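You operate a simulated robot arm through the tools that you are given. There is no shell and no other tool.

The job below is to be done with a simulated robot arm. You get a single attempt, and the scene is never put back.

TASK
Wash the purple lens in the bath for 4 min.
Fine: basket down, lid on; wait till the display says DONE; leave it in.

Only the result counts: the job must be done as asked and must still hold three seconds after the hand-in. Knocking over, shifting, dropping, spilling or breaking anything else fails it. A push-on lid holds only when it is set on centred and level and pressed home; a screw cap is set on level and turned clockwise until tight.

THE ROBOT
A 7-joint arm with a two-finger parallel gripper, fixed in place. Base frame: the origin is at the foot of the arm, x ahead of it, y to its left, z up; the work surface is at about z = 1. Lengths are in mm, angles in degrees, forces in N, time in s.
With the tool pointing down near the work surface it reaches from about 260 to 680 mm from the base axis. Its first joint turns from -166.0 to 166.0 degrees. Payload 2.5 kg.
The tool frame sits at the grasp point between the pads (the TCP): z along the fingers, y along the line on which they close. The tips reach 30 mm beyond it. Largest opening 94 mm; finger width 28, thickness 10; the body of the gripper, 50 by 96 mm, starts 55 mm behind the TCP.
Orientation is told as [roll, pitch, yaw] about the base's x, y, z axes, in that order, counted from this pose: with the fingers straight down and closing along the base's y, the tool's x points along the base's -x, its y along +y and its z along -z.

THE INTERFACE
- The arm moves only by the tool nudge_tool. Its argument "commands" is a list of rows, each a list of 3 entries, a list of its own where there are three numbers: the shift along the tool's x, y, z in units of 40 mm (1.0 is 40 mm), then the turn, a rotation vector about the tool's x, y, z in units of 5 degrees (1.0 is 5 degrees), then the closure, from 0 (fully open) to 1 (shut). In form: [[[x, y, z], [ax, ay, az], gripper], ...]. A call has 1 to 20 rows; each row shifts and turns the commanded pose from where the row before left it, along the tool's axes as they then stand. A call with a number of a shift or a turn outside -1 to 1 is refused whole. Each row takes 0.2 s and may step no farther than 50 mm and 8.6 degrees from the row before; otherwise, or with a gripper value out of range, the whole call is refused. Where a pose cannot be reached the arm comes as near as it can. A force on the tool above 40 N (or 10 N above the force at the start of the call, whichever is more), or a blocked arm, ends the call early, and 0.2 s more pass. The fingers move at their own pace (about 72 mm/s each) and stop on an object; they squeeze with about 34 N. The grip force told is the motor's: it shows also when the fingers shut on nothing. Time passes only in rows, and 0.2 s behind the last, so rows that do not move let the fingers close. The reply holds the time, the measured pose of the TCP, the force on the tool along the base axes, the opening and the grip force, in the units named above and with some noise, with the torque about the TCP (base axes, N m) and any sound that the robot's microphone picked up.
- Cameras (640 x 400 px; columns grow to the right, rows downward): "scene" is fixed at [44.8, 657, 738.7]; the picture's right is [-0.84, -0.54, 0.00], its down [-0.42, 0.65, -0.64] and it looks along [0.34, -0.54, -0.77] (base axes); focal length 339 px, centre (320, 200). "wrist" rides on the gripper at [76, 14, -103] in the tool frame; the picture's right is [-0.18, 0.98, 0.00], its down [-0.75, -0.14, -0.64] and it looks along [-0.63, -0.12, 0.77] (tool axes); focal length 243 px, centre (320, 200). There is no depth. A picture from a camera that has moved, and an enlarged one, comes with that camera's place and axes in the base frame and with its lens. The place of the scene camera against the robot may be out by one fixed shift of up to 18 mm in any direction.
- grab_frame(camera): a new picture of that camera. It takes no simulated time.
- inspect(camera, box): a new picture of the part [left, top, right, bottom] of that camera's present view, enlarged. It takes no simulated time.
- sign_off(): hands the job in; it is judged then, once.

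Nothing tells you positions but the pictures and the camera data. Unless the task says otherwise, let go and move clear before handing in.

The tools are called after "Request:" by a JSON object that holds its "fn" and its "kwargs". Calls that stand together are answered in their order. nudge_tool: Moves the arm, as the interface text tells. Its arguments: {"type":"object","properties":{"commands":{"type":"array","items":{"type":"array"}}},"required":["commands"]} The other tools are called the same way: grab_frame (camera) takes a picture; inspect (camera, box) takes an enlarged picture of a part of a camera's view; sign_off () hands the job in.

At the start:

```text
t: 0.0
tool_pos: [506.8, 174.3, 311.0]
ee_rot: [-0.1, 0.0, -0.1]
ft_force: [1.1, 0.1, 0.3]
wrist_torque: [0.02, 0.03, -0.02]
finger_gap: 94.0
gripper_force: 0.2
```

scene: 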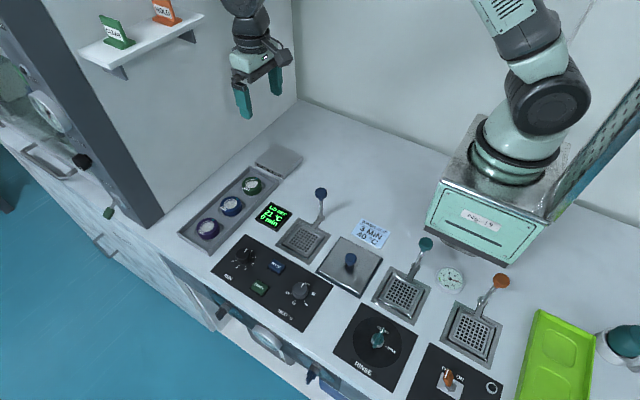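
wrist: 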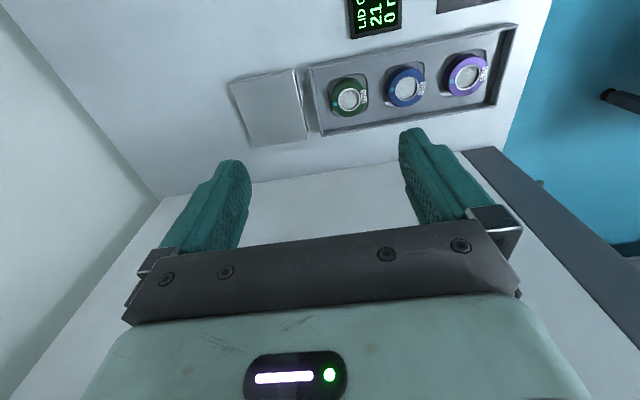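

I see a bench with a tray of three lenses (green, blue, purple), a display, a bath with a basket and lid, control knobs, and rinse/other stations. I'll look closer at each before moving.

Request:
{"fn": "inspect", "kwargs": {"camera": "scene", "box": [180, 140, 340, 240]}}

Request:
{"fn": "inspect", "kwargs": {"camera": "scene", "box": [200, 220, 360, 320]}}

Request:
{"fn": "inspect", "kwargs": {"camera": "scene", "box": [260, 180, 420, 280]}}

Request:
{"fn": "inspect", "kwargs": {"camera": "scene", "box": [340, 220, 540, 400]}}

Request:
{"fn": "inspect", "kwargs": {"camera": "scene", "box": [60, 0, 220, 100]}}

Request:
{"fn": "inspect", "kwargs": {"camera": "wrist", "box": [220, 0, 540, 150]}}

```text
4.00 times, centred on (260, 190) of scene
camera zoom: at [44.8, 657.0, 738.7], right [-0.84, -0.54, 0.0], down [-0.42, 0.65, -0.64], along [0.34, -0.54, -0.77], focal length 1357 px, centre (560, 240)
```

zoom: 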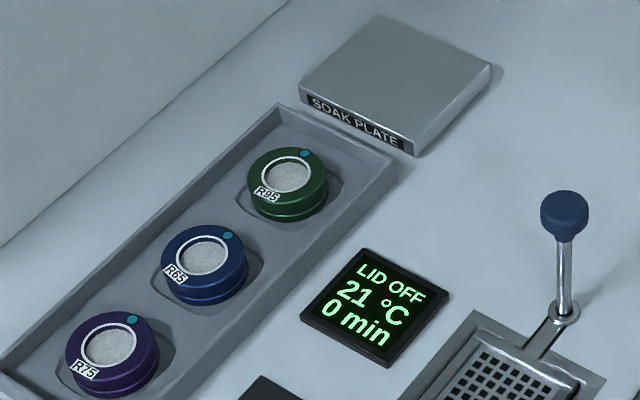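

```text
4.00 times, centred on (280, 270) of scene
camera zoom: at [44.8, 657.0, 738.7], right [-0.84, -0.54, 0.0], down [-0.42, 0.65, -0.64], along [0.34, -0.54, -0.77], focal length 1357 px, centre (480, -80)
```

zoom: 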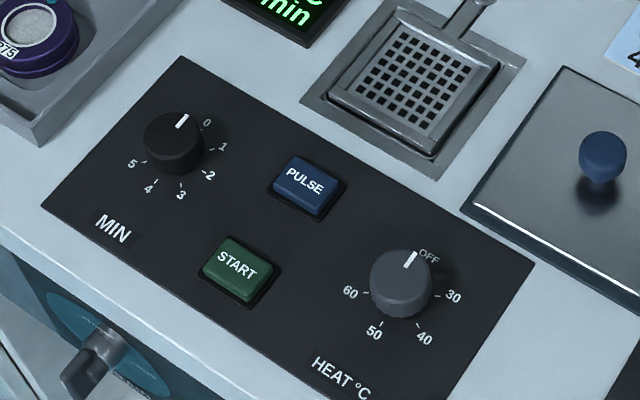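

```text
4.00 times, centred on (340, 230) of scene
camera zoom: at [44.8, 657.0, 738.7], right [-0.84, -0.54, 0.0], down [-0.42, 0.65, -0.64], along [0.34, -0.54, -0.77], focal length 1357 px, centre (240, 80)
```

zoom: 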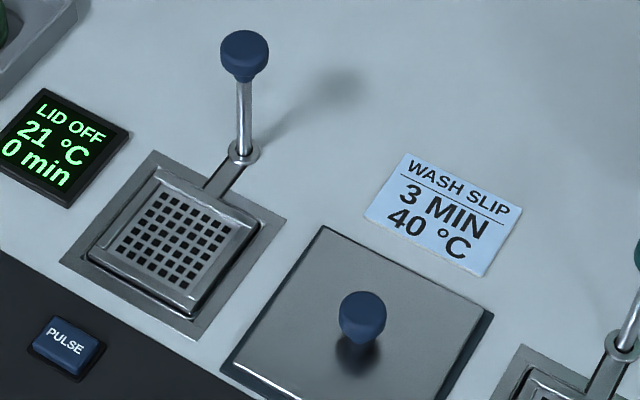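

```text
2.22 times, centred on (440, 310) of scene
camera zoom: at [44.8, 657.0, 738.7], right [-0.84, -0.54, 0.0], down [-0.42, 0.65, -0.64], along [0.34, -0.54, -0.77], focal length 754 px, centre (53, -44)
```

zoom: 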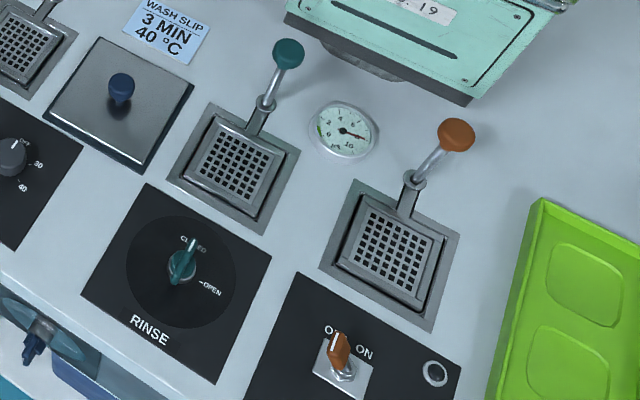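

```text
4.00 times, centred on (140, 50) of scene
camera zoom: at [44.8, 657.0, 738.7], right [-0.84, -0.54, 0.0], down [-0.42, 0.65, -0.64], along [0.34, -0.54, -0.77], focal length 1357 px, centre (1040, 800)
```

zoom: 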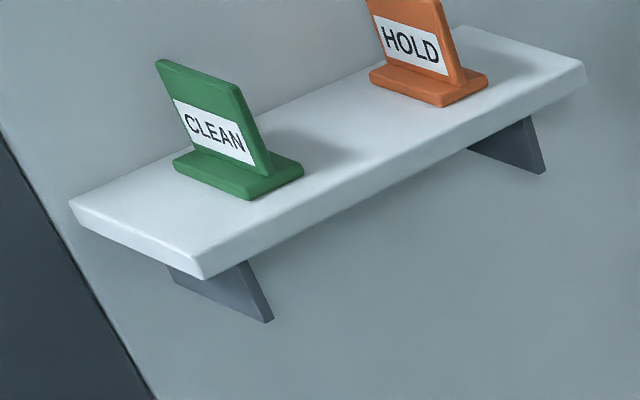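

```text
2.00 times, centred on (380, 75) of wrist
camera zoom: at [431.6, 190.4, 414.4], right [0.18, 0.98, 0.0], down [0.75, -0.14, 0.64], along [0.63, -0.12, -0.77], focal length 485 px, centre (200, 450)
```

zoom: 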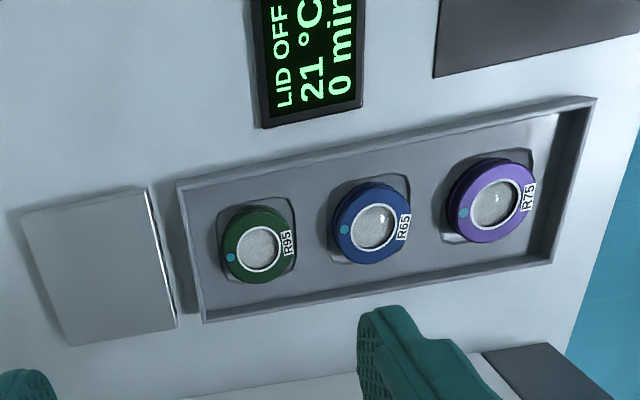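

The purple lens (R75) sits at the front end of the tray near (556, 386), the wash bath basket is near (343, 273), the lid near (203, 275), and the MIN knob and START are on the black panel. The slip says 3 min, but the job says 4. I'll bring the wrist camera over the tray first for a closer look.

Request:
{"fn": "nudge_tool", "kwargs": {"commands": [[[0.4, 0.85, 0.3], [0, 0, 0], 0], [[0.4, 0.85, 0.3], [0, 0, 0], 0], [[0.4, 0.85, 0.3], [0, 0, 0], 0], [[0.0, 0.85, 0.3], [0, 0, 0], 0], [[0.0, 0.85, 0.3], [0, 0, 0], 0], [[0.0, 0.5, 0.0], [0, 0, 0], 0], [[0, 0, 0], [0, 0, 0], 0]]}}

```text
t: 1.6
tool_pos: [459.6, 365.3, 253.0]
ee_rot: [0.1, 0.0, 0.0]
ft_force: [0.1, 0.3, 0.3]
wrist_torque: [0.0, -0.03, -0.01]
finger_gap: 93.9
gripper_force: 0.1
```

Request:
{"fn": "grab_frame", "kwargs": {"camera": "wrist"}}

Request:
{"fn": "grab_frame", "kwargs": {"camera": "scene"}}

```text
taken
camera wrist: at [384.0, 380.5, 355.3], right [0.18, 0.98, 0.0], down [0.75, -0.14, 0.64], along [0.63, -0.12, -0.77], focal length 243 px, centre (320, 200)
```

wrist: 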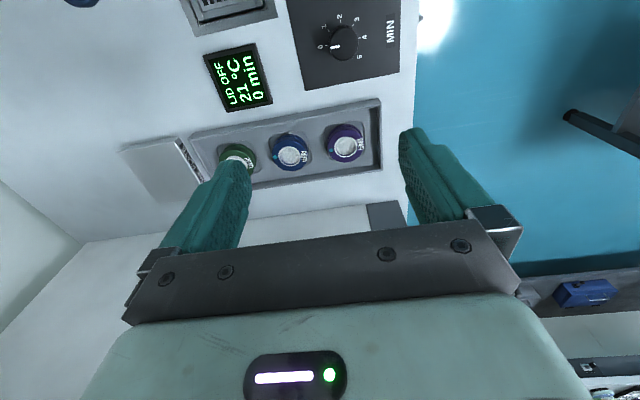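

```text
taken
```

scene: 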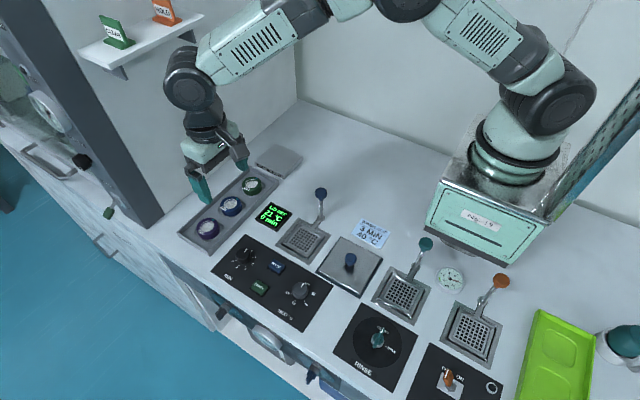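

Request:
{"fn": "inspect", "kwargs": {"camera": "wrist", "box": [180, 90, 420, 200]}}

Request:
{"fn": "inspect", "kwargs": {"camera": "wrist", "box": [280, 0, 440, 100]}}

Request:
{"fn": "inspect", "kwargs": {"camera": "scene", "box": [180, 170, 280, 240]}}

Request:
{"fn": "inspect", "kwargs": {"camera": "scene", "box": [265, 180, 345, 270]}}

```text
2.67 times, centred on (300, 145) of wrist
camera zoom: at [384.0, 380.5, 355.3], right [0.18, 0.98, 0.0], down [0.75, -0.14, 0.64], along [0.63, -0.12, -0.77], focal length 647 px, centre (373, 347)
```

zoom: 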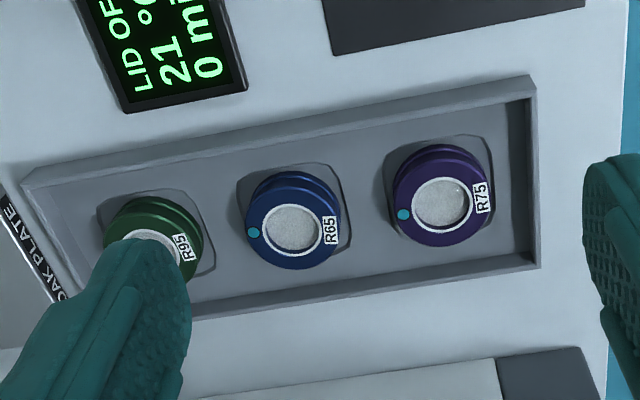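

```text
4.00 times, centred on (360, 50) of wrist
camera zoom: at [384.0, 380.5, 355.3], right [0.18, 0.98, 0.0], down [0.75, -0.14, 0.64], along [0.63, -0.12, -0.77], focal length 970 px, centre (160, 800)
```

zoom: 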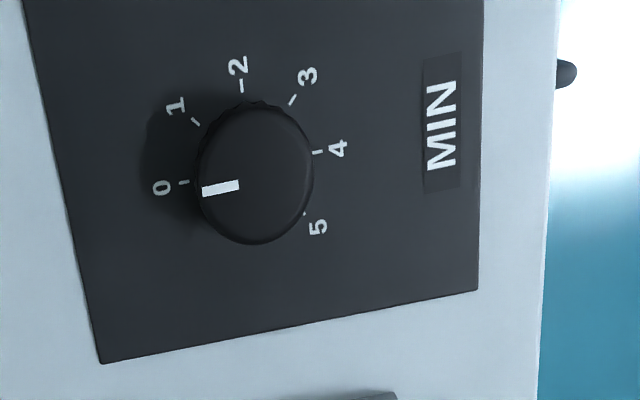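

```text
5.71 times, centred on (230, 205) of scene
camera zoom: at [44.8, 657.0, 738.7], right [-0.84, -0.54, 0.0], down [-0.42, 0.65, -0.64], along [0.34, -0.54, -0.77], focal length 1938 px, centre (834, 171)
```

zoom: 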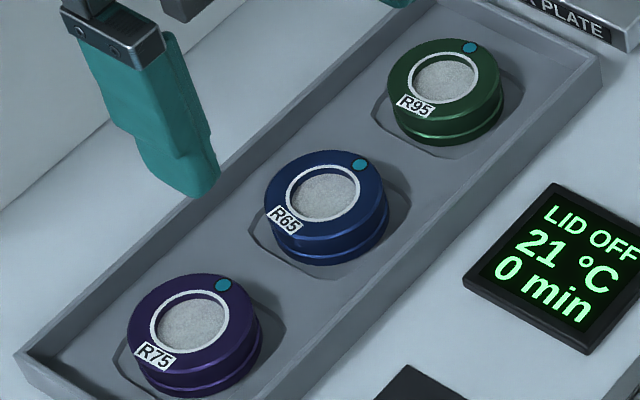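

```text
4.44 times, centred on (305, 225) of scene
camera zoom: at [44.8, 657.0, 738.7], right [-0.84, -0.54, 0.0], down [-0.42, 0.65, -0.64], along [0.34, -0.54, -0.77], focal length 1507 px, centre (387, 89)
```

zoom: 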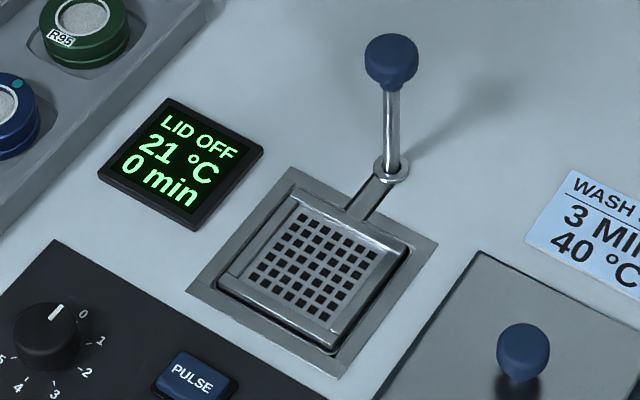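

The purple lens is at about (557, 386) and lies in a recess about 56 mm wide. Next I'll look at the bath basket and its handle from above.

Request:
{"fn": "nudge_tool", "kwargs": {"commands": [[[0.82, -0.47, 0], [0, 0, 0], 0], [[0.82, -0.47, 0], [0, 0, 0], 0], [[0.82, -0.47, 0], [0, 0, 0], 0], [[0.82, -0.47, 0], [0, 0, 0], 0], [[0, 0, 0], [0, 0, 0], 0]]}}

Request:
{"fn": "grab_frame", "kwargs": {"camera": "wrist"}}

```text
t: 2.8
tool_pos: [328.1, 289.3, 252.8]
ee_rot: [0.0, 0.0, 0.0]
ft_force: [0.1, 0.1, 0.1]
wrist_torque: [-0.03, 0.01, -0.01]
finger_gap: 94.0
gripper_force: 0.1
```

```text
taken
camera wrist: at [251.9, 305.2, 355.8], right [0.18, 0.98, 0.0], down [0.75, -0.14, 0.64], along [0.63, -0.12, -0.77], focal length 243 px, centre (320, 200)
```

wrist: 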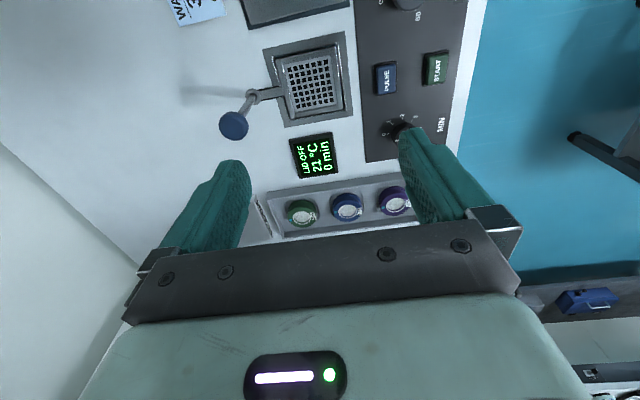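

Request:
{"fn": "inspect", "kwargs": {"camera": "wrist", "box": [210, 20, 370, 140]}}

Request:
{"fn": "inspect", "kwargs": {"camera": "wrist", "box": [350, 0, 490, 170]}}

```text
3.33 times, centred on (290, 80) of wrist
camera zoom: at [251.9, 305.2, 355.8], right [0.18, 0.98, 0.0], down [0.75, -0.14, 0.64], along [0.63, -0.12, -0.77], focal length 809 px, centre (420, 600)
```

zoom: 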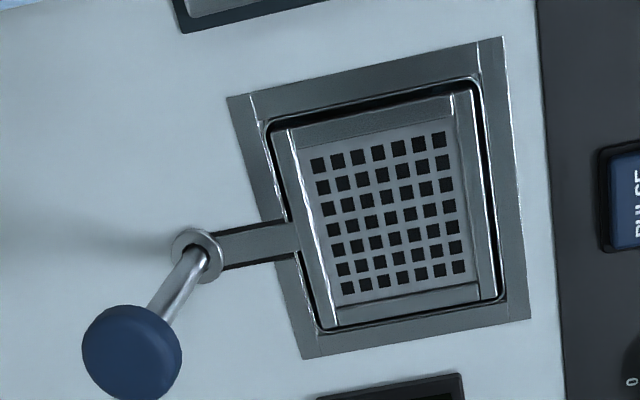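

```text
2.35 times, centred on (420, 85) of wrist
camera zoom: at [251.9, 305.2, 355.8], right [0.18, 0.98, 0.0], down [0.75, -0.14, 0.64], along [0.63, -0.12, -0.77], focal length 571 px, centre (85, 471)
```

zoom: 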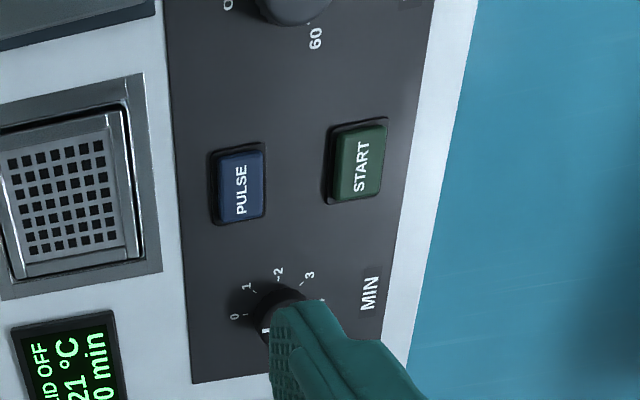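

Request:
{"fn": "inspect", "kwargs": {"camera": "wrist", "box": [264, 30, 352, 85]}}

Request:
{"fn": "inspect", "kwargs": {"camera": "scene", "box": [275, 215, 335, 265]}}

Request:
{"fn": "inspect", "kwargs": {"camera": "scene", "box": [190, 205, 230, 245]}}

```text
7.27 times, centred on (308, 58) of wrist
camera zoom: at [251.9, 305.2, 355.8], right [0.18, 0.98, 0.0], down [0.75, -0.14, 0.64], along [0.63, -0.12, -0.77], focal length 1764 px, centre (407, 1236)
```

zoom: 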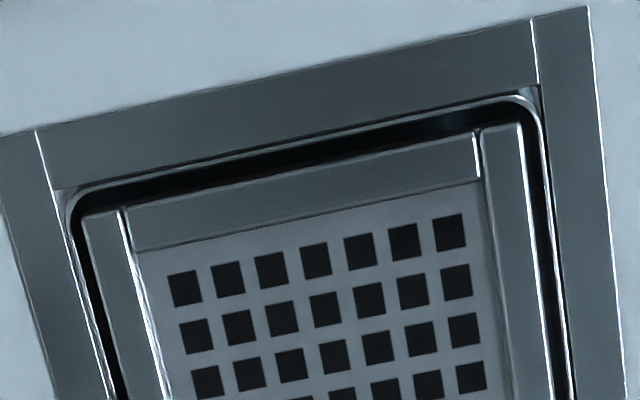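

```text
8.00 times, centred on (305, 240) of scene
camera zoom: at [44.8, 657.0, 738.7], right [-0.84, -0.54, 0.0], down [-0.42, 0.65, -0.64], along [0.34, -0.54, -0.77], focal length 2713 px, centre (440, -120)
```

zoom: 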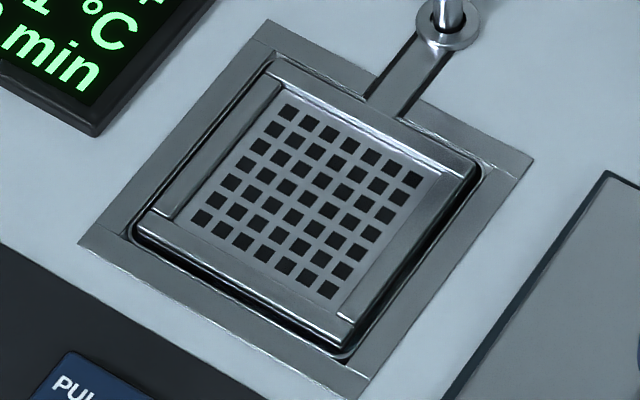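

```text
10.00 times, centred on (210, 225) of scene
camera zoom: at [44.8, 657.0, 738.7], right [-0.84, -0.54, 0.0], down [-0.42, 0.65, -0.64], along [0.34, -0.54, -0.77], focal length 3392 px, centre (1420, -50)
```

zoom: 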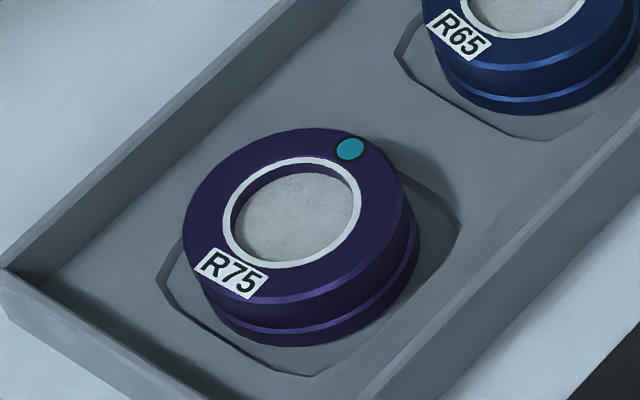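

The basket is a shallow tray held up at rim level (bath centred near (340, 277)), hanging from a sliding rod with a ball at about (341, 194, 100). The MIN dial is centred near (431, 400) with 45° per minute clockwise, so 4 min is a half turn. I'll go back toward the purple lens for a precise view before gripping.

Request:
{"fn": "nudge_tool", "kwargs": {"commands": [[[-0.717, 0.408, 0.533], [0, 0, 0], 0], [[-0.717, 0.408, 0.533], [0, 0, 0], 0], [[-0.717, 0.408, 0.533], [0, 0, 0], 0], [[-0.717, 0.408, 0.533], [0, 0, 0], 0], [[-0.717, 0.408, 0.533], [0, 0, 0], 0], [[-0.717, 0.408, 0.533], [0, 0, 0], 0], [[0, 0, 0], [0, 0, 0], 0]]}}

Request:
{"fn": "grab_frame", "kwargs": {"camera": "wrist"}}

Request:
{"fn": "inspect", "kwargs": {"camera": "wrist", "box": [220, 100, 420, 225]}}

```text
t: 4.4
tool_pos: [500.1, 386.3, 123.3]
ee_rot: [0.0, 0.0, 0.0]
ft_force: [0.6, -0.1, -0.1]
wrist_torque: [-0.01, 0.02, 0.03]
finger_gap: 93.9
gripper_force: 0.0
```

```text
taken
camera wrist: at [424.1, 402.6, 226.2], right [0.18, 0.98, 0.0], down [0.75, -0.14, 0.64], along [0.63, -0.12, -0.77], focal length 243 px, centre (320, 200)
```

wrist: 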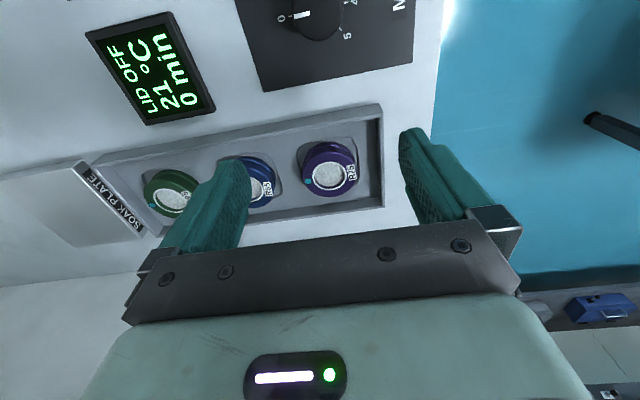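

```text
3.20 times, centred on (320, 162) of wrist
camera zoom: at [424.1, 402.6, 226.2], right [0.18, 0.98, 0.0], down [0.75, -0.14, 0.64], along [0.63, -0.12, -0.77], focal length 776 px, centre (320, 320)
```

zoom: 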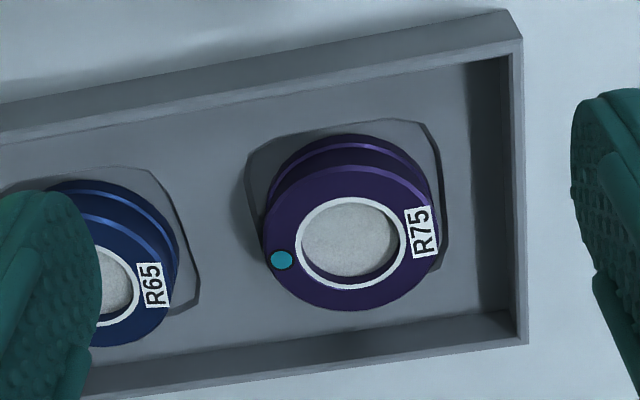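

The close view puts the purple lens at about (562, 386.7) with its top near z 22, and there is room for the fingers between the blue lens and the tray's end wall. I'll set the fingers to about 65 mm and move above the lens.

Request:
{"fn": "nudge_tool", "kwargs": {"commands": [[[-0.76, 0.01, 0.3], [0, 0, 0], 0.31], [[-0.76, 0.0, 0.3], [0, 0, 0], 0.31], [[0, 0, 0.2], [0, 0, 0], 0.31], [[0, 0, 0], [0, 0, 0], 0.31], [[0, 0, 0], [0, 0, 0], 0.31]]}}

Request:
{"fn": "grab_frame", "kwargs": {"camera": "wrist"}}

Request:
{"fn": "inspect", "kwargs": {"camera": "wrist", "box": [220, 80, 440, 220]}}

Request:
{"fn": "inspect", "kwargs": {"camera": "scene", "box": [160, 160, 280, 250]}}

```text
t: 5.6
tool_pos: [548.1, 387.6, 95.4]
ee_rot: [0.0, 0.1, 0.0]
ft_force: [0.9, -0.2, -0.8]
wrist_torque: [-0.01, 0.01, 0.01]
finger_gap: 65.2
gripper_force: 0.2
out of reach, approached as far as the arm can: row 2
```

```text
taken
camera wrist: at [473.1, 402.5, 198.5], right [0.18, 0.98, 0.0], down [0.75, -0.14, 0.64], along [0.63, -0.12, -0.77], focal length 243 px, centre (320, 200)
```

wrist: 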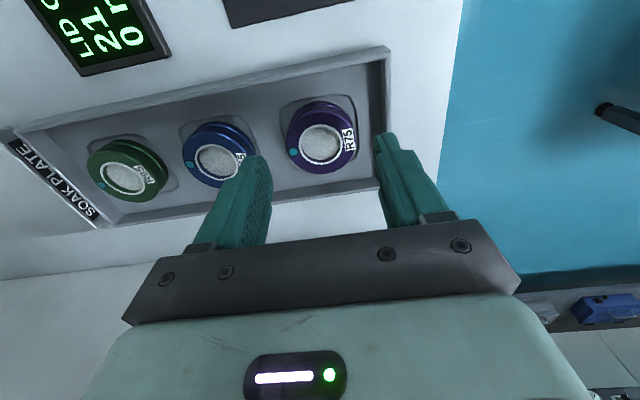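

```text
2.86 times, centred on (330, 150) of wrist
camera zoom: at [473.1, 402.5, 198.5], right [0.18, 0.98, 0.0], down [0.75, -0.14, 0.64], along [0.63, -0.12, -0.77], focal length 693 px, centre (291, 343)
```

zoom: 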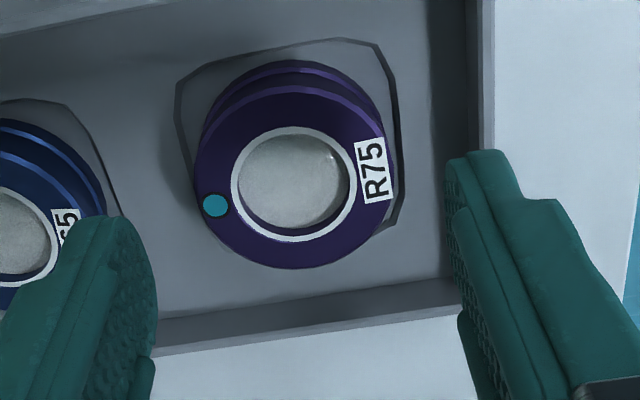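

```text
4.44 times, centred on (220, 205) of scene
camera zoom: at [44.8, 657.0, 738.7], right [-0.84, -0.54, 0.0], down [-0.42, 0.65, -0.64], along [0.34, -0.54, -0.77], focal length 1507 px, centre (764, 178)
```

zoom: 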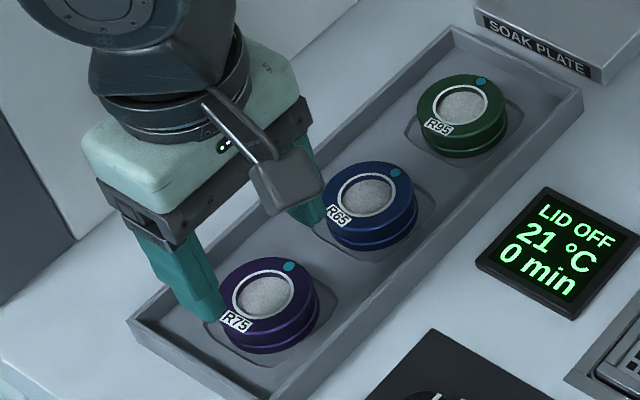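

The arm stops short at r≈671 with the tool straight down, and the lens is at r≈681. I'll tilt the fingers 10° outward about the closing axis, which keeps the pads vertical in the closing direction, to gain reach.

Request:
{"fn": "nudge_tool", "kwargs": {"commands": [[[0, 0, 0], [0, -1, 0], 0.31], [[0, 0, 0], [0, -1, 0], 0.31], [[0, 0, 0], [0, 0, 0], 0.31]]}}

```text
t: 6.4
tool_pos: [551.2, 387.3, 95.4]
ee_rot: [-0.1, -10.1, 0.0]
ft_force: [-1.0, -1.3, 0.5]
wrist_torque: [0.01, 0.03, -0.01]
finger_gap: 65.1
gripper_force: 0.0
```

Request:
{"fn": "nudge_tool", "kwargs": {"commands": [[[0.011, 0, 0.443], [0, 0, 0], 0.31], [[0.011, 0, 0.443], [0, 0, 0], 0.31], [[0, 0, 0], [0, 0, 0], 0.31]]}}

Request:
{"fn": "inspect", "kwargs": {"camera": "wrist", "box": [200, 40, 440, 190]}}

Request:
{"fn": "inspect", "kwargs": {"camera": "scene", "box": [180, 180, 260, 240]}}

```text
t: 7.2
tool_pos: [556.8, 387.3, 60.2]
ee_rot: [0.0, -10.0, 0.1]
ft_force: [0.1, 0.2, 0.2]
wrist_torque: [0.01, -0.02, 0.01]
finger_gap: 65.2
gripper_force: 0.1
```

```text
2.67 times, centred on (320, 115) of wrist
camera zoom: at [464.5, 403.1, 147.8], right [0.18, 0.98, 0.03], down [0.63, -0.14, 0.76], along [0.75, -0.12, -0.65], focal length 647 px, centre (320, 427)
```

zoom: 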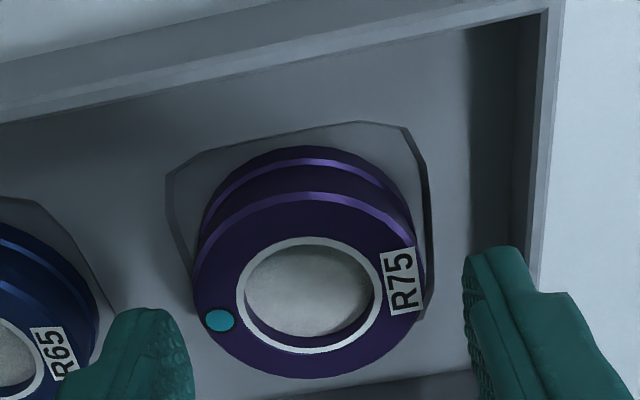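

```text
6.67 times, centred on (220, 210) of scene
camera zoom: at [44.8, 657.0, 738.7], right [-0.84, -0.54, 0.0], down [-0.42, 0.65, -0.64], along [0.34, -0.54, -0.77], focal length 2261 px, centre (987, 133)
```

zoom: 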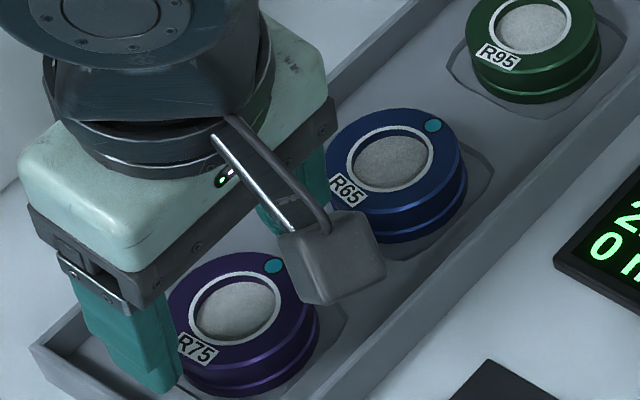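

The fingers are straddling the lens evenly, with clearance to the tray wall and to the blue lens. Next I'll go down to a tip height of about 14 mm and close.

Request:
{"fn": "nudge_tool", "kwargs": {"commands": [[[0.036, 0, 0.205], [0, 0, 0], 0.31], [[0.036, 0, 0.205], [0, 0, 0], 0.31], [[0, 0, 0], [0, 0, 0], 0.31], [[0, 0, 0], [0, 0, 0], 0.6], [[0, 0, 0], [0, 0, 0], 0.6], [[0, 0, 0], [0, 0, 0], 0.6]]}}

Request:
{"fn": "grab_frame", "kwargs": {"camera": "wrist"}}

Request:
{"fn": "inspect", "kwargs": {"camera": "scene", "box": [180, 180, 260, 240]}}

```text
t: 8.6
tool_pos: [556.1, 387.1, 43.1]
ee_rot: [0.0, -10.0, 0.0]
ft_force: [-0.8, 0.2, 1.7]
wrist_torque: [0.04, -0.03, -0.02]
finger_gap: 53.4
gripper_force: 34.4
```

```text
taken
camera wrist: at [464.4, 403.1, 131.5], right [0.18, 0.98, 0.03], down [0.63, -0.14, 0.76], along [0.75, -0.12, -0.65], focal length 243 px, centre (320, 200)
```

wrist: 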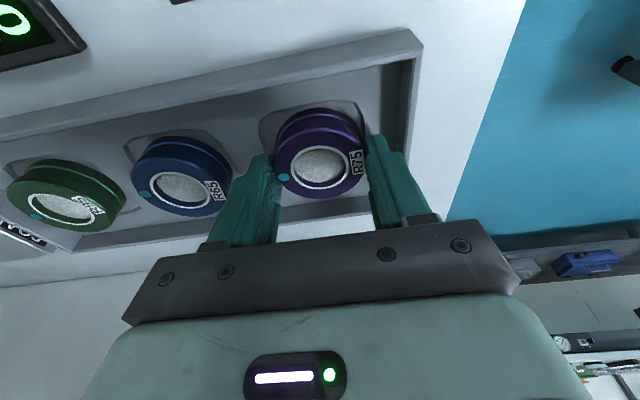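

```text
6.67 times, centred on (220, 210) of scene
camera zoom: at [44.8, 657.0, 738.7], right [-0.84, -0.54, 0.0], down [-0.42, 0.65, -0.64], along [0.34, -0.54, -0.77], focal length 2261 px, centre (987, 133)
```

zoom: 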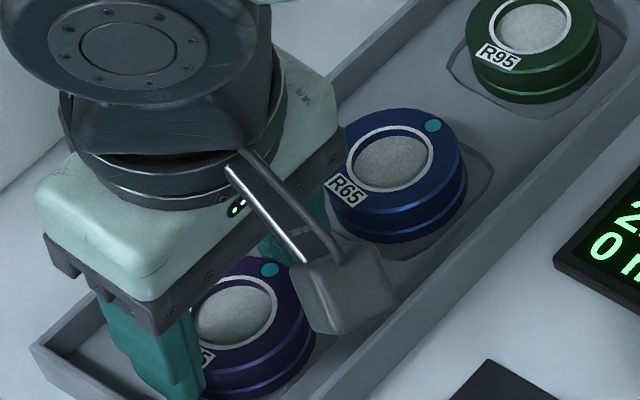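

The lens is gripped (gap 53.4 mm, 34 N). I'll lift it straight up and check it.

Request:
{"fn": "nudge_tool", "kwargs": {"commands": [[[-0.087, 0, -0.492], [0, 0, 0], 0.6], [[-0.087, 0, -0.492], [0, 0, 0], 0.6], [[0.3, -0.1, -0.6], [0, 0, 0], 0.6], [[0.4, -0.1, -0.6], [0, 0, 0], 0.6], [[0, 0, 0], [0, 0, 0], 0.6]]}}

Request:
{"fn": "grab_frame", "kwargs": {"camera": "wrist"}}

Request:
{"fn": "inspect", "kwargs": {"camera": "scene", "box": [150, 130, 290, 240]}}

```text
t: 9.8
tool_pos: [520.0, 379.0, 126.8]
ee_rot: [0.0, -10.0, -0.1]
ft_force: [-0.1, 0.4, -0.8]
wrist_torque: [0.0, -0.02, 0.01]
finger_gap: 53.8
gripper_force: 33.5
```

```text
taken
camera wrist: at [427.2, 395.1, 215.0], right [0.18, 0.98, 0.03], down [0.63, -0.14, 0.76], along [0.75, -0.12, -0.65], focal length 243 px, centre (320, 200)
```

wrist: 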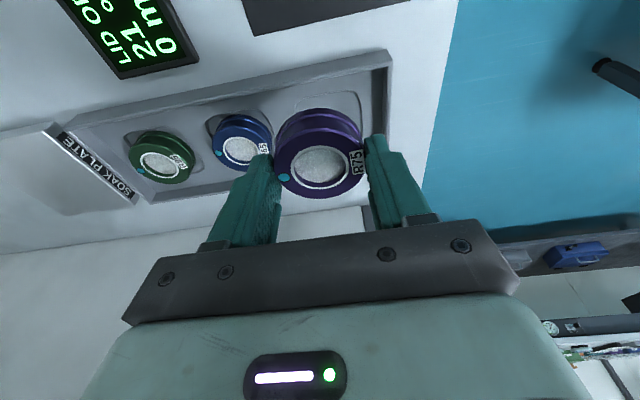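

```text
3.64 times, centred on (220, 185) of scene
camera zoom: at [44.8, 657.0, 738.7], right [-0.84, -0.54, 0.0], down [-0.42, 0.65, -0.64], along [0.34, -0.54, -0.77], focal length 1233 px, centre (684, 254)
```

zoom: 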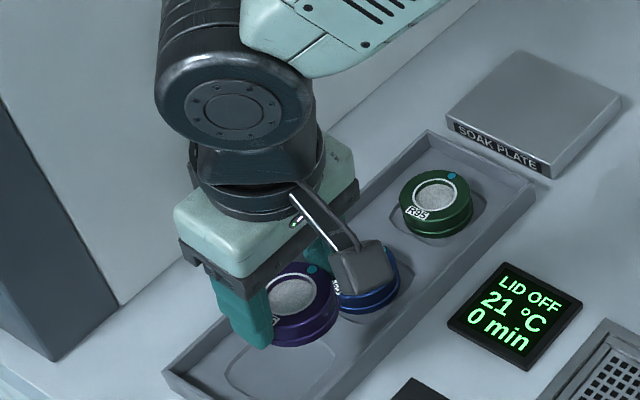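

Request:
{"fn": "inspect", "kwargs": {"camera": "wrist", "box": [240, 90, 400, 210]}}

```text
3.33 times, centred on (320, 150) of wrist
camera zoom: at [427.2, 395.1, 215.0], right [0.18, 0.98, 0.03], down [0.63, -0.14, 0.76], along [0.75, -0.12, -0.65], focal length 809 px, centre (320, 367)
```

zoom: 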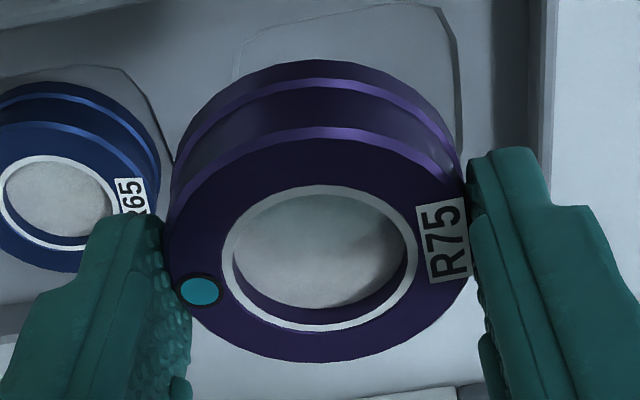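

The lens is held level and centred between the fingers, with its bottom about 5 mm below the tips. I'll carry it toward the bath and look at the basket's rim and floor heights before setting it down.

Request:
{"fn": "nudge_tool", "kwargs": {"commands": [[[0.862, -0.445, -0.152], [0, 0, 0], 0.6], [[0.862, -0.445, -0.152], [0, 0, 0], 0.6], [[0.862, -0.445, -0.152], [0, 0, 0], 0.6], [[0.862, -0.445, -0.152], [0, 0, 0], 0.6], [[0.862, -0.445, -0.152], [0, 0, 0], 0.6], [[0, 0, 0], [0, 0, 0], 0.6]]}}

Request:
{"fn": "grab_frame", "kwargs": {"camera": "wrist"}}

Request:
{"fn": "inspect", "kwargs": {"camera": "wrist", "box": [220, 0, 420, 125]}}

Request:
{"fn": "grab_frame", "kwargs": {"camera": "scene"}}

```text
t: 11.2
tool_pos: [345.9, 289.5, 129.2]
ee_rot: [0.0, -10.1, 0.0]
ft_force: [-0.4, 0.0, -1.3]
wrist_torque: [-0.04, 0.02, -0.01]
finger_gap: 53.7
gripper_force: 34.1
```

```text
taken
camera wrist: at [252.9, 305.3, 216.5], right [0.18, 0.98, 0.03], down [0.63, -0.14, 0.76], along [0.75, -0.12, -0.65], focal length 243 px, centre (320, 200)
```

wrist: 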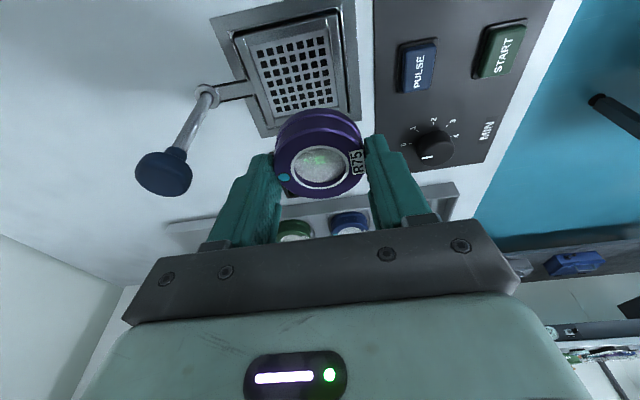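

```text
3.20 times, centred on (320, 62) of wrist
camera zoom: at [252.9, 305.3, 216.5], right [0.18, 0.98, 0.03], down [0.63, -0.14, 0.76], along [0.75, -0.12, -0.65], focal length 776 px, centre (320, 640)
```

zoom: 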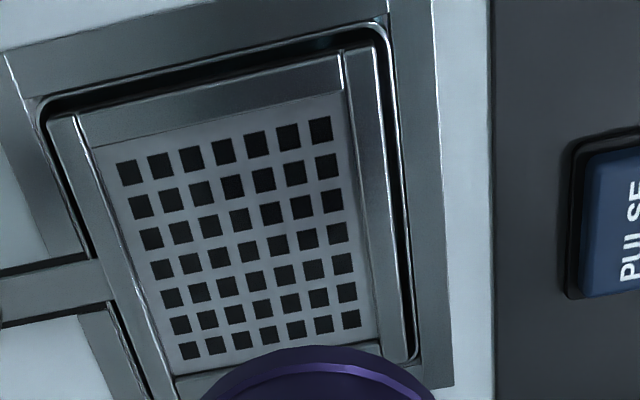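

```text
taken
```

scene: 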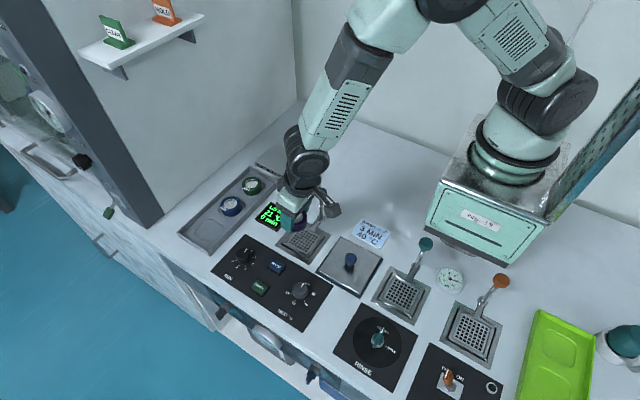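

The basket rim is about 7 mm above its mesh floor and centred at (340.5, 277.3). The camera frame is about 2 mm off in y from the measured pose, so I correct for that. I'll lower the lens above the basket and check the alignment.

Request:
{"fn": "nudge_tool", "kwargs": {"commands": [[[0.228, -0.176, 0.711], [0, 0, 0], 0.6], [[0.228, -0.176, 0.711], [0, 0, 0], 0.6], [[0, 0, 0], [0, 0, 0], 0.6]]}}

Request:
{"fn": "inspect", "kwargs": {"camera": "wrist", "box": [200, 40, 440, 190]}}

Request:
{"fn": "inspect", "kwargs": {"camera": "scene", "box": [260, 190, 350, 270]}}

```text
t: 12.0
tool_pos: [335.9, 276.7, 67.7]
ee_rot: [0.0, -10.0, 0.1]
ft_force: [-1.2, 0.3, -1.4]
wrist_torque: [0.05, -0.01, 0.01]
finger_gap: 53.4
gripper_force: 33.9
```

```text
2.67 times, centred on (320, 115) of wrist
camera zoom: at [244.6, 293.0, 155.4], right [0.18, 0.98, 0.03], down [0.63, -0.14, 0.76], along [0.75, -0.12, -0.65], focal length 647 px, centre (320, 427)
```

zoom: 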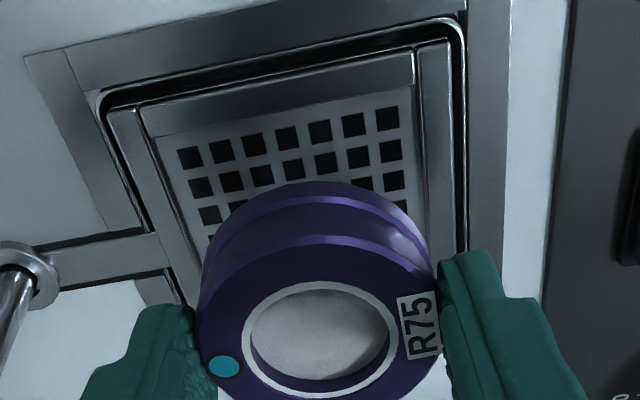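

```text
5.00 times, centred on (305, 230) of scene
camera zoom: at [44.8, 657.0, 738.7], right [-0.84, -0.54, 0.0], down [-0.42, 0.65, -0.64], along [0.34, -0.54, -0.77], focal length 1696 px, centre (395, 50)
```

zoom: 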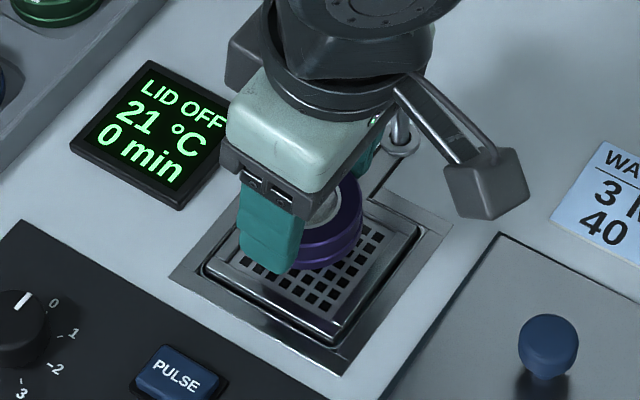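

Request:
{"fn": "nudge_tool", "kwargs": {"commands": [[[0.03, -0.05, 0.22], [0, 0, 0], 0.6], [[0.035, 0, 0.22], [0, 0, 0], 0.6], [[0, 0, 0], [0, 0, 0], 0.6], [[0, 0, 0], [0, 0, 0], 0.6]]}}

Request:
{"fn": "inspect", "kwargs": {"camera": "wrist", "box": [200, 40, 440, 190]}}

Request:
{"fn": "inspect", "kwargs": {"camera": "scene", "box": [270, 200, 340, 260]}}

```text
t: 13.0
tool_pos: [337.7, 273.9, 49.1]
ee_rot: [0.1, -10.0, -0.1]
ft_force: [0.4, 0.8, -1.6]
wrist_torque: [0.02, -0.02, 0.0]
finger_gap: 53.5
gripper_force: 34.1
```

```text
2.67 times, centred on (320, 115) of wrist
camera zoom: at [245.5, 290.4, 138.0], right [0.18, 0.98, 0.03], down [0.63, -0.14, 0.76], along [0.75, -0.12, -0.65], focal length 647 px, centre (320, 427)
```

zoom: 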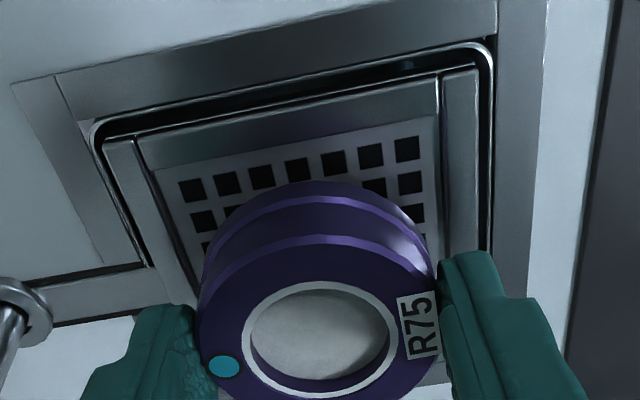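

```text
6.67 times, centred on (305, 230) of scene
camera zoom: at [44.8, 657.0, 738.7], right [-0.84, -0.54, 0.0], down [-0.42, 0.65, -0.64], along [0.34, -0.54, -0.77], focal length 2261 px, centre (420, 0)
```

zoom: 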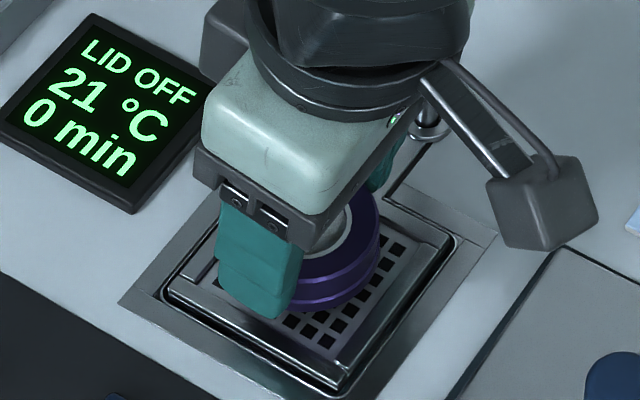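

The lens is centred over the basket to within about 1 mm. I'll lower to just above the rim, with the fingers clearing it, and check again.

Request:
{"fn": "nudge_tool", "kwargs": {"commands": [[[0.018, 0.01, 0.1], [0, 0, 0], 0.6], [[0.018, 0, 0.1], [0, 0, 0], 0.6], [[0, 0, 0], [0, 0, 0], 0.6], [[0, 0, 0], [0, 0, 0], 0.6]]}}

Request:
{"fn": "inspect", "kwargs": {"camera": "wrist", "box": [200, 60, 440, 210]}}

Request:
{"fn": "inspect", "kwargs": {"camera": "scene", "box": [280, 220, 330, 260]}}

```text
t: 14.0
tool_pos: [337.3, 275.6, 40.9]
ee_rot: [0.0, -10.0, 0.1]
ft_force: [-0.3, 0.2, 0.9]
wrist_torque: [0.04, -0.04, -0.01]
finger_gap: 53.8
gripper_force: 34.0
```

```text
2.67 times, centred on (320, 135) of wrist
camera zoom: at [245.2, 290.8, 129.6], right [0.18, 0.98, 0.03], down [0.63, -0.14, 0.76], along [0.75, -0.12, -0.65], focal length 647 px, centre (320, 373)
```

zoom: 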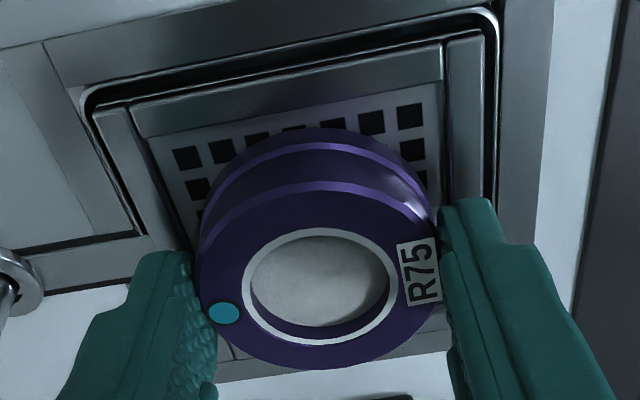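

```text
10.00 times, centred on (305, 240) of scene
camera zoom: at [44.8, 657.0, 738.7], right [-0.84, -0.54, 0.0], down [-0.42, 0.65, -0.64], along [0.34, -0.54, -0.77], focal length 3392 px, centre (470, -200)
```

zoom: 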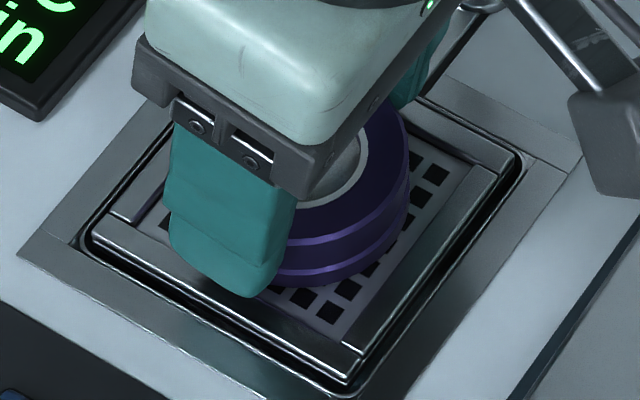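

Request:
{"fn": "nudge_tool", "kwargs": {"commands": [[[0.0045, 0, 0.025], [0, 0, 0], 0.6], [[0.0045, 0, 0.025], [0, 0, 0], 0.6], [[0, 0, 0], [0, 0, 0], 0.6], [[0, 0, 0], [0, 0, 0], 0.6]]}}

Request:
{"fn": "inspect", "kwargs": {"camera": "scene", "box": [280, 220, 330, 260]}}

```text
t: 15.0
tool_pos: [337.9, 274.2, 39.3]
ee_rot: [0.0, -10.0, 0.0]
ft_force: [0.4, -0.1, 1.2]
wrist_torque: [-0.05, -0.01, 0.0]
finger_gap: 53.6
gripper_force: 34.5
```

```text
10.00 times, centred on (305, 240) of scene
camera zoom: at [44.8, 657.0, 738.7], right [-0.84, -0.54, 0.0], down [-0.42, 0.65, -0.64], along [0.34, -0.54, -0.77], focal length 3392 px, centre (470, -200)
```

zoom: 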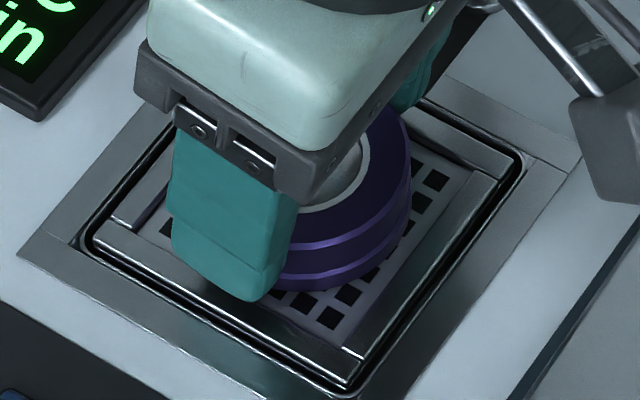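

Request:
{"fn": "nudge_tool", "kwargs": {"commands": [[[0.0045, 0, 0.025], [0, 0, 0], 0.6], [[0.0, 0, 0.0], [0, 0, 0], 0.6], [[0, 0, 0], [0, 0, 0], 0.6]]}}

Request:
{"fn": "nudge_tool", "kwargs": {"commands": [[[0.0045, 0, 0.025], [0, 0, 0], 0.6], [[0.0, 0, 0.0], [0, 0, 0], 0.6], [[0, 0, 0], [0, 0, 0], 0.6]]}}

Request:
{"fn": "inspect", "kwargs": {"camera": "scene", "box": [280, 220, 330, 260]}}

Request:
{"fn": "inspect", "kwargs": {"camera": "wrist", "box": [200, 60, 440, 210]}}

```text
t: 15.8
tool_pos: [336.8, 274.2, 37.5]
ee_rot: [-0.1, -10.1, 0.0]
ft_force: [-0.2, -0.1, 0.5]
wrist_torque: [0.05, -0.02, -0.03]
finger_gap: 53.9
gripper_force: 34.3
```

```text
t: 16.6
tool_pos: [336.8, 273.9, 37.9]
ee_rot: [0.0, -10.0, 0.0]
ft_force: [0.2, 0.6, -0.8]
wrist_torque: [0.04, 0.0, 0.0]
finger_gap: 53.4
gripper_force: 34.2
```

```text
10.00 times, centred on (305, 240) of scene
camera zoom: at [44.8, 657.0, 738.7], right [-0.84, -0.54, 0.0], down [-0.42, 0.65, -0.64], along [0.34, -0.54, -0.77], focal length 3392 px, centre (470, -200)
```

zoom: 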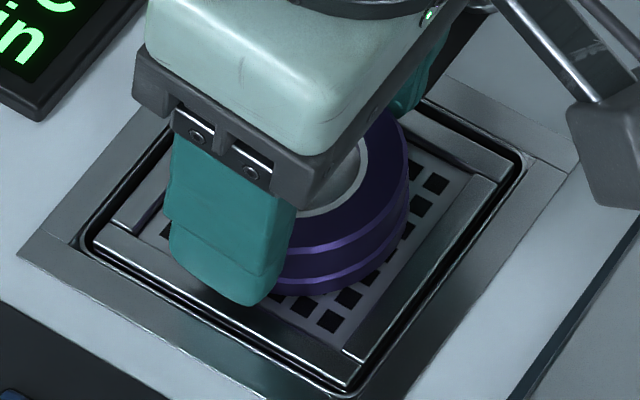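

```text
2.67 times, centred on (320, 135) of wrist
camera zoom: at [245.5, 290.8, 125.5], right [0.18, 0.98, 0.03], down [0.63, -0.14, 0.76], along [0.75, -0.12, -0.65], focal length 647 px, centre (320, 373)
```

zoom: 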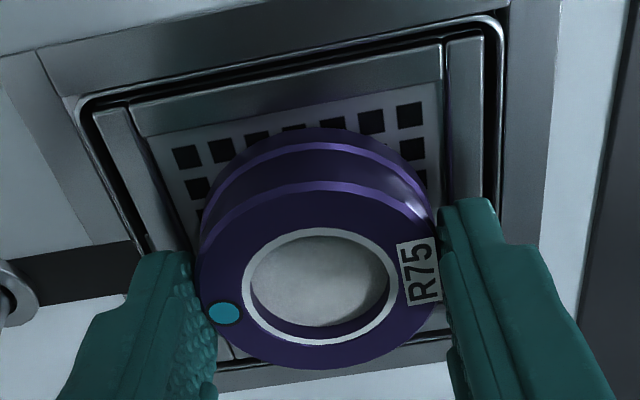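

The basket follows down under a very light touch, since the fingers have just reached its rim. The lens sits inside the rim just above the mesh, so I'll open the fingers a little to let it rest in the basket.

Request:
{"fn": "nudge_tool", "kwargs": {"commands": [[[-0.0045, 0, -0.025], [0, 0, 0], 0.6], [[0, 0, 0], [0, 0, 0], 0.35], [[0, 0, 0], [0, 0, 0], 0.35], [[0, 0, 0], [0, 0, 0], 0.35]]}}

Request:
{"fn": "inspect", "kwargs": {"camera": "scene", "box": [280, 220, 330, 260]}}

Request:
{"fn": "inspect", "kwargs": {"camera": "wrist", "box": [200, 60, 440, 210]}}

```text
t: 17.6
tool_pos: [338.4, 274.9, 38.4]
ee_rot: [0.0, -10.0, 0.0]
ft_force: [-0.8, -0.9, 0.1]
wrist_torque: [0.04, -0.02, -0.01]
finger_gap: 61.0
gripper_force: 0.1
```

```text
10.00 times, centred on (305, 240) of scene
camera zoom: at [44.8, 657.0, 738.7], right [-0.84, -0.54, 0.0], down [-0.42, 0.65, -0.64], along [0.34, -0.54, -0.77], focal length 3392 px, centre (470, -200)
```

zoom: 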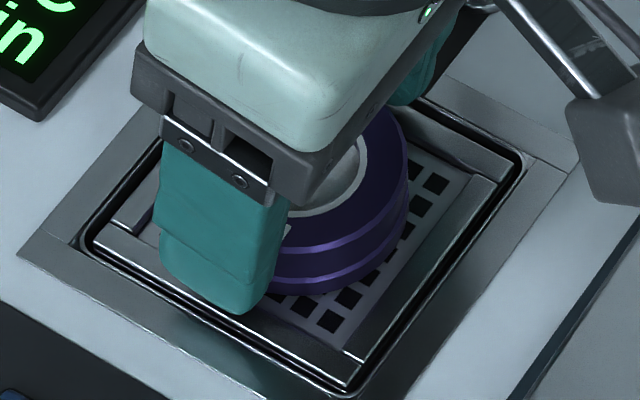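

```text
2.67 times, centred on (320, 135) of wrist
camera zoom: at [245.8, 290.8, 126.5], right [0.18, 0.98, 0.03], down [0.63, -0.14, 0.76], along [0.75, -0.12, -0.65], focal length 647 px, centre (320, 373)
```

zoom: 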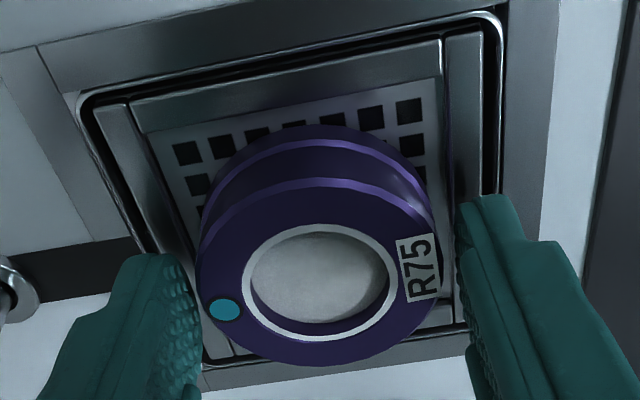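

The lens is resting flat in the basket and the fingers are free of it. I'll rise straight up, then straighten the tool.

Request:
{"fn": "nudge_tool", "kwargs": {"commands": [[[-0.06, 0, -0.34], [0, 0, 0], 0.35], [[-0.087, 0, -0.492], [0, 0, 0], 0.35], [[-0.15, 0, -0.85], [0, 0, 0], 0.35], [[-0.15, 0, -0.85], [0, 0, 0], 0.35], [[0, 0, 0], [0, 1, 0], 0.35], [[0, 0, 0], [0, 1, 0], 0.35], [[0, 0, 0], [0, 0, 0], 0.35]]}}

Request:
{"fn": "grab_frame", "kwargs": {"camera": "wrist"}}

Request:
{"fn": "inspect", "kwargs": {"camera": "scene", "box": [260, 190, 350, 270]}}

```text
t: 19.2
tool_pos: [338.0, 273.8, 140.2]
ee_rot: [0.0, -0.1, 0.1]
ft_force: [0.4, -0.1, -0.4]
wrist_torque: [-0.01, 0.0, 0.0]
finger_gap: 60.9
gripper_force: 0.0
```

```text
taken
camera wrist: at [262.5, 289.8, 244.3], right [0.18, 0.98, 0.0], down [0.75, -0.14, 0.64], along [0.63, -0.12, -0.77], focal length 243 px, centre (320, 200)
```

wrist: 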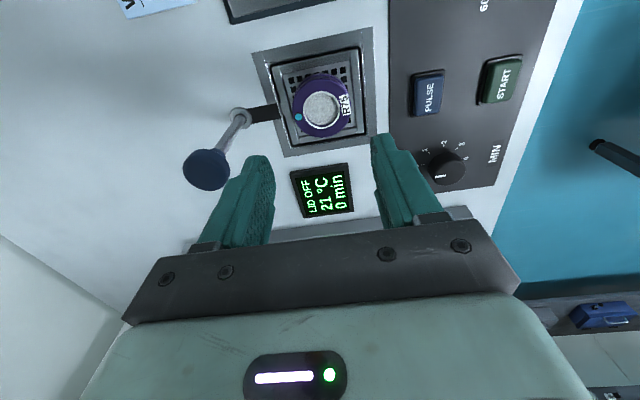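

```text
5.00 times, centred on (305, 230) of scene
camera zoom: at [44.8, 657.0, 738.7], right [-0.84, -0.54, 0.0], down [-0.42, 0.65, -0.64], along [0.34, -0.54, -0.77], focal length 1696 px, centre (395, 50)
```

zoom: 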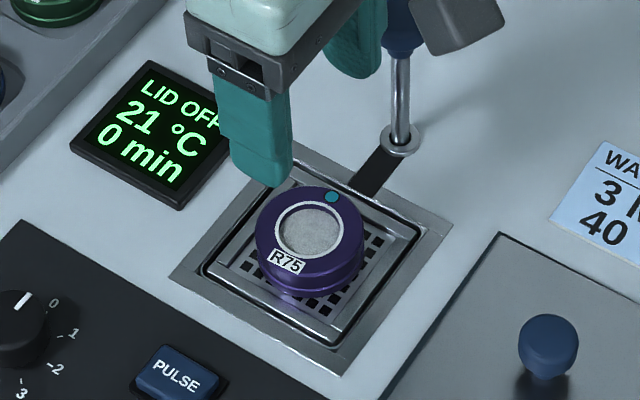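

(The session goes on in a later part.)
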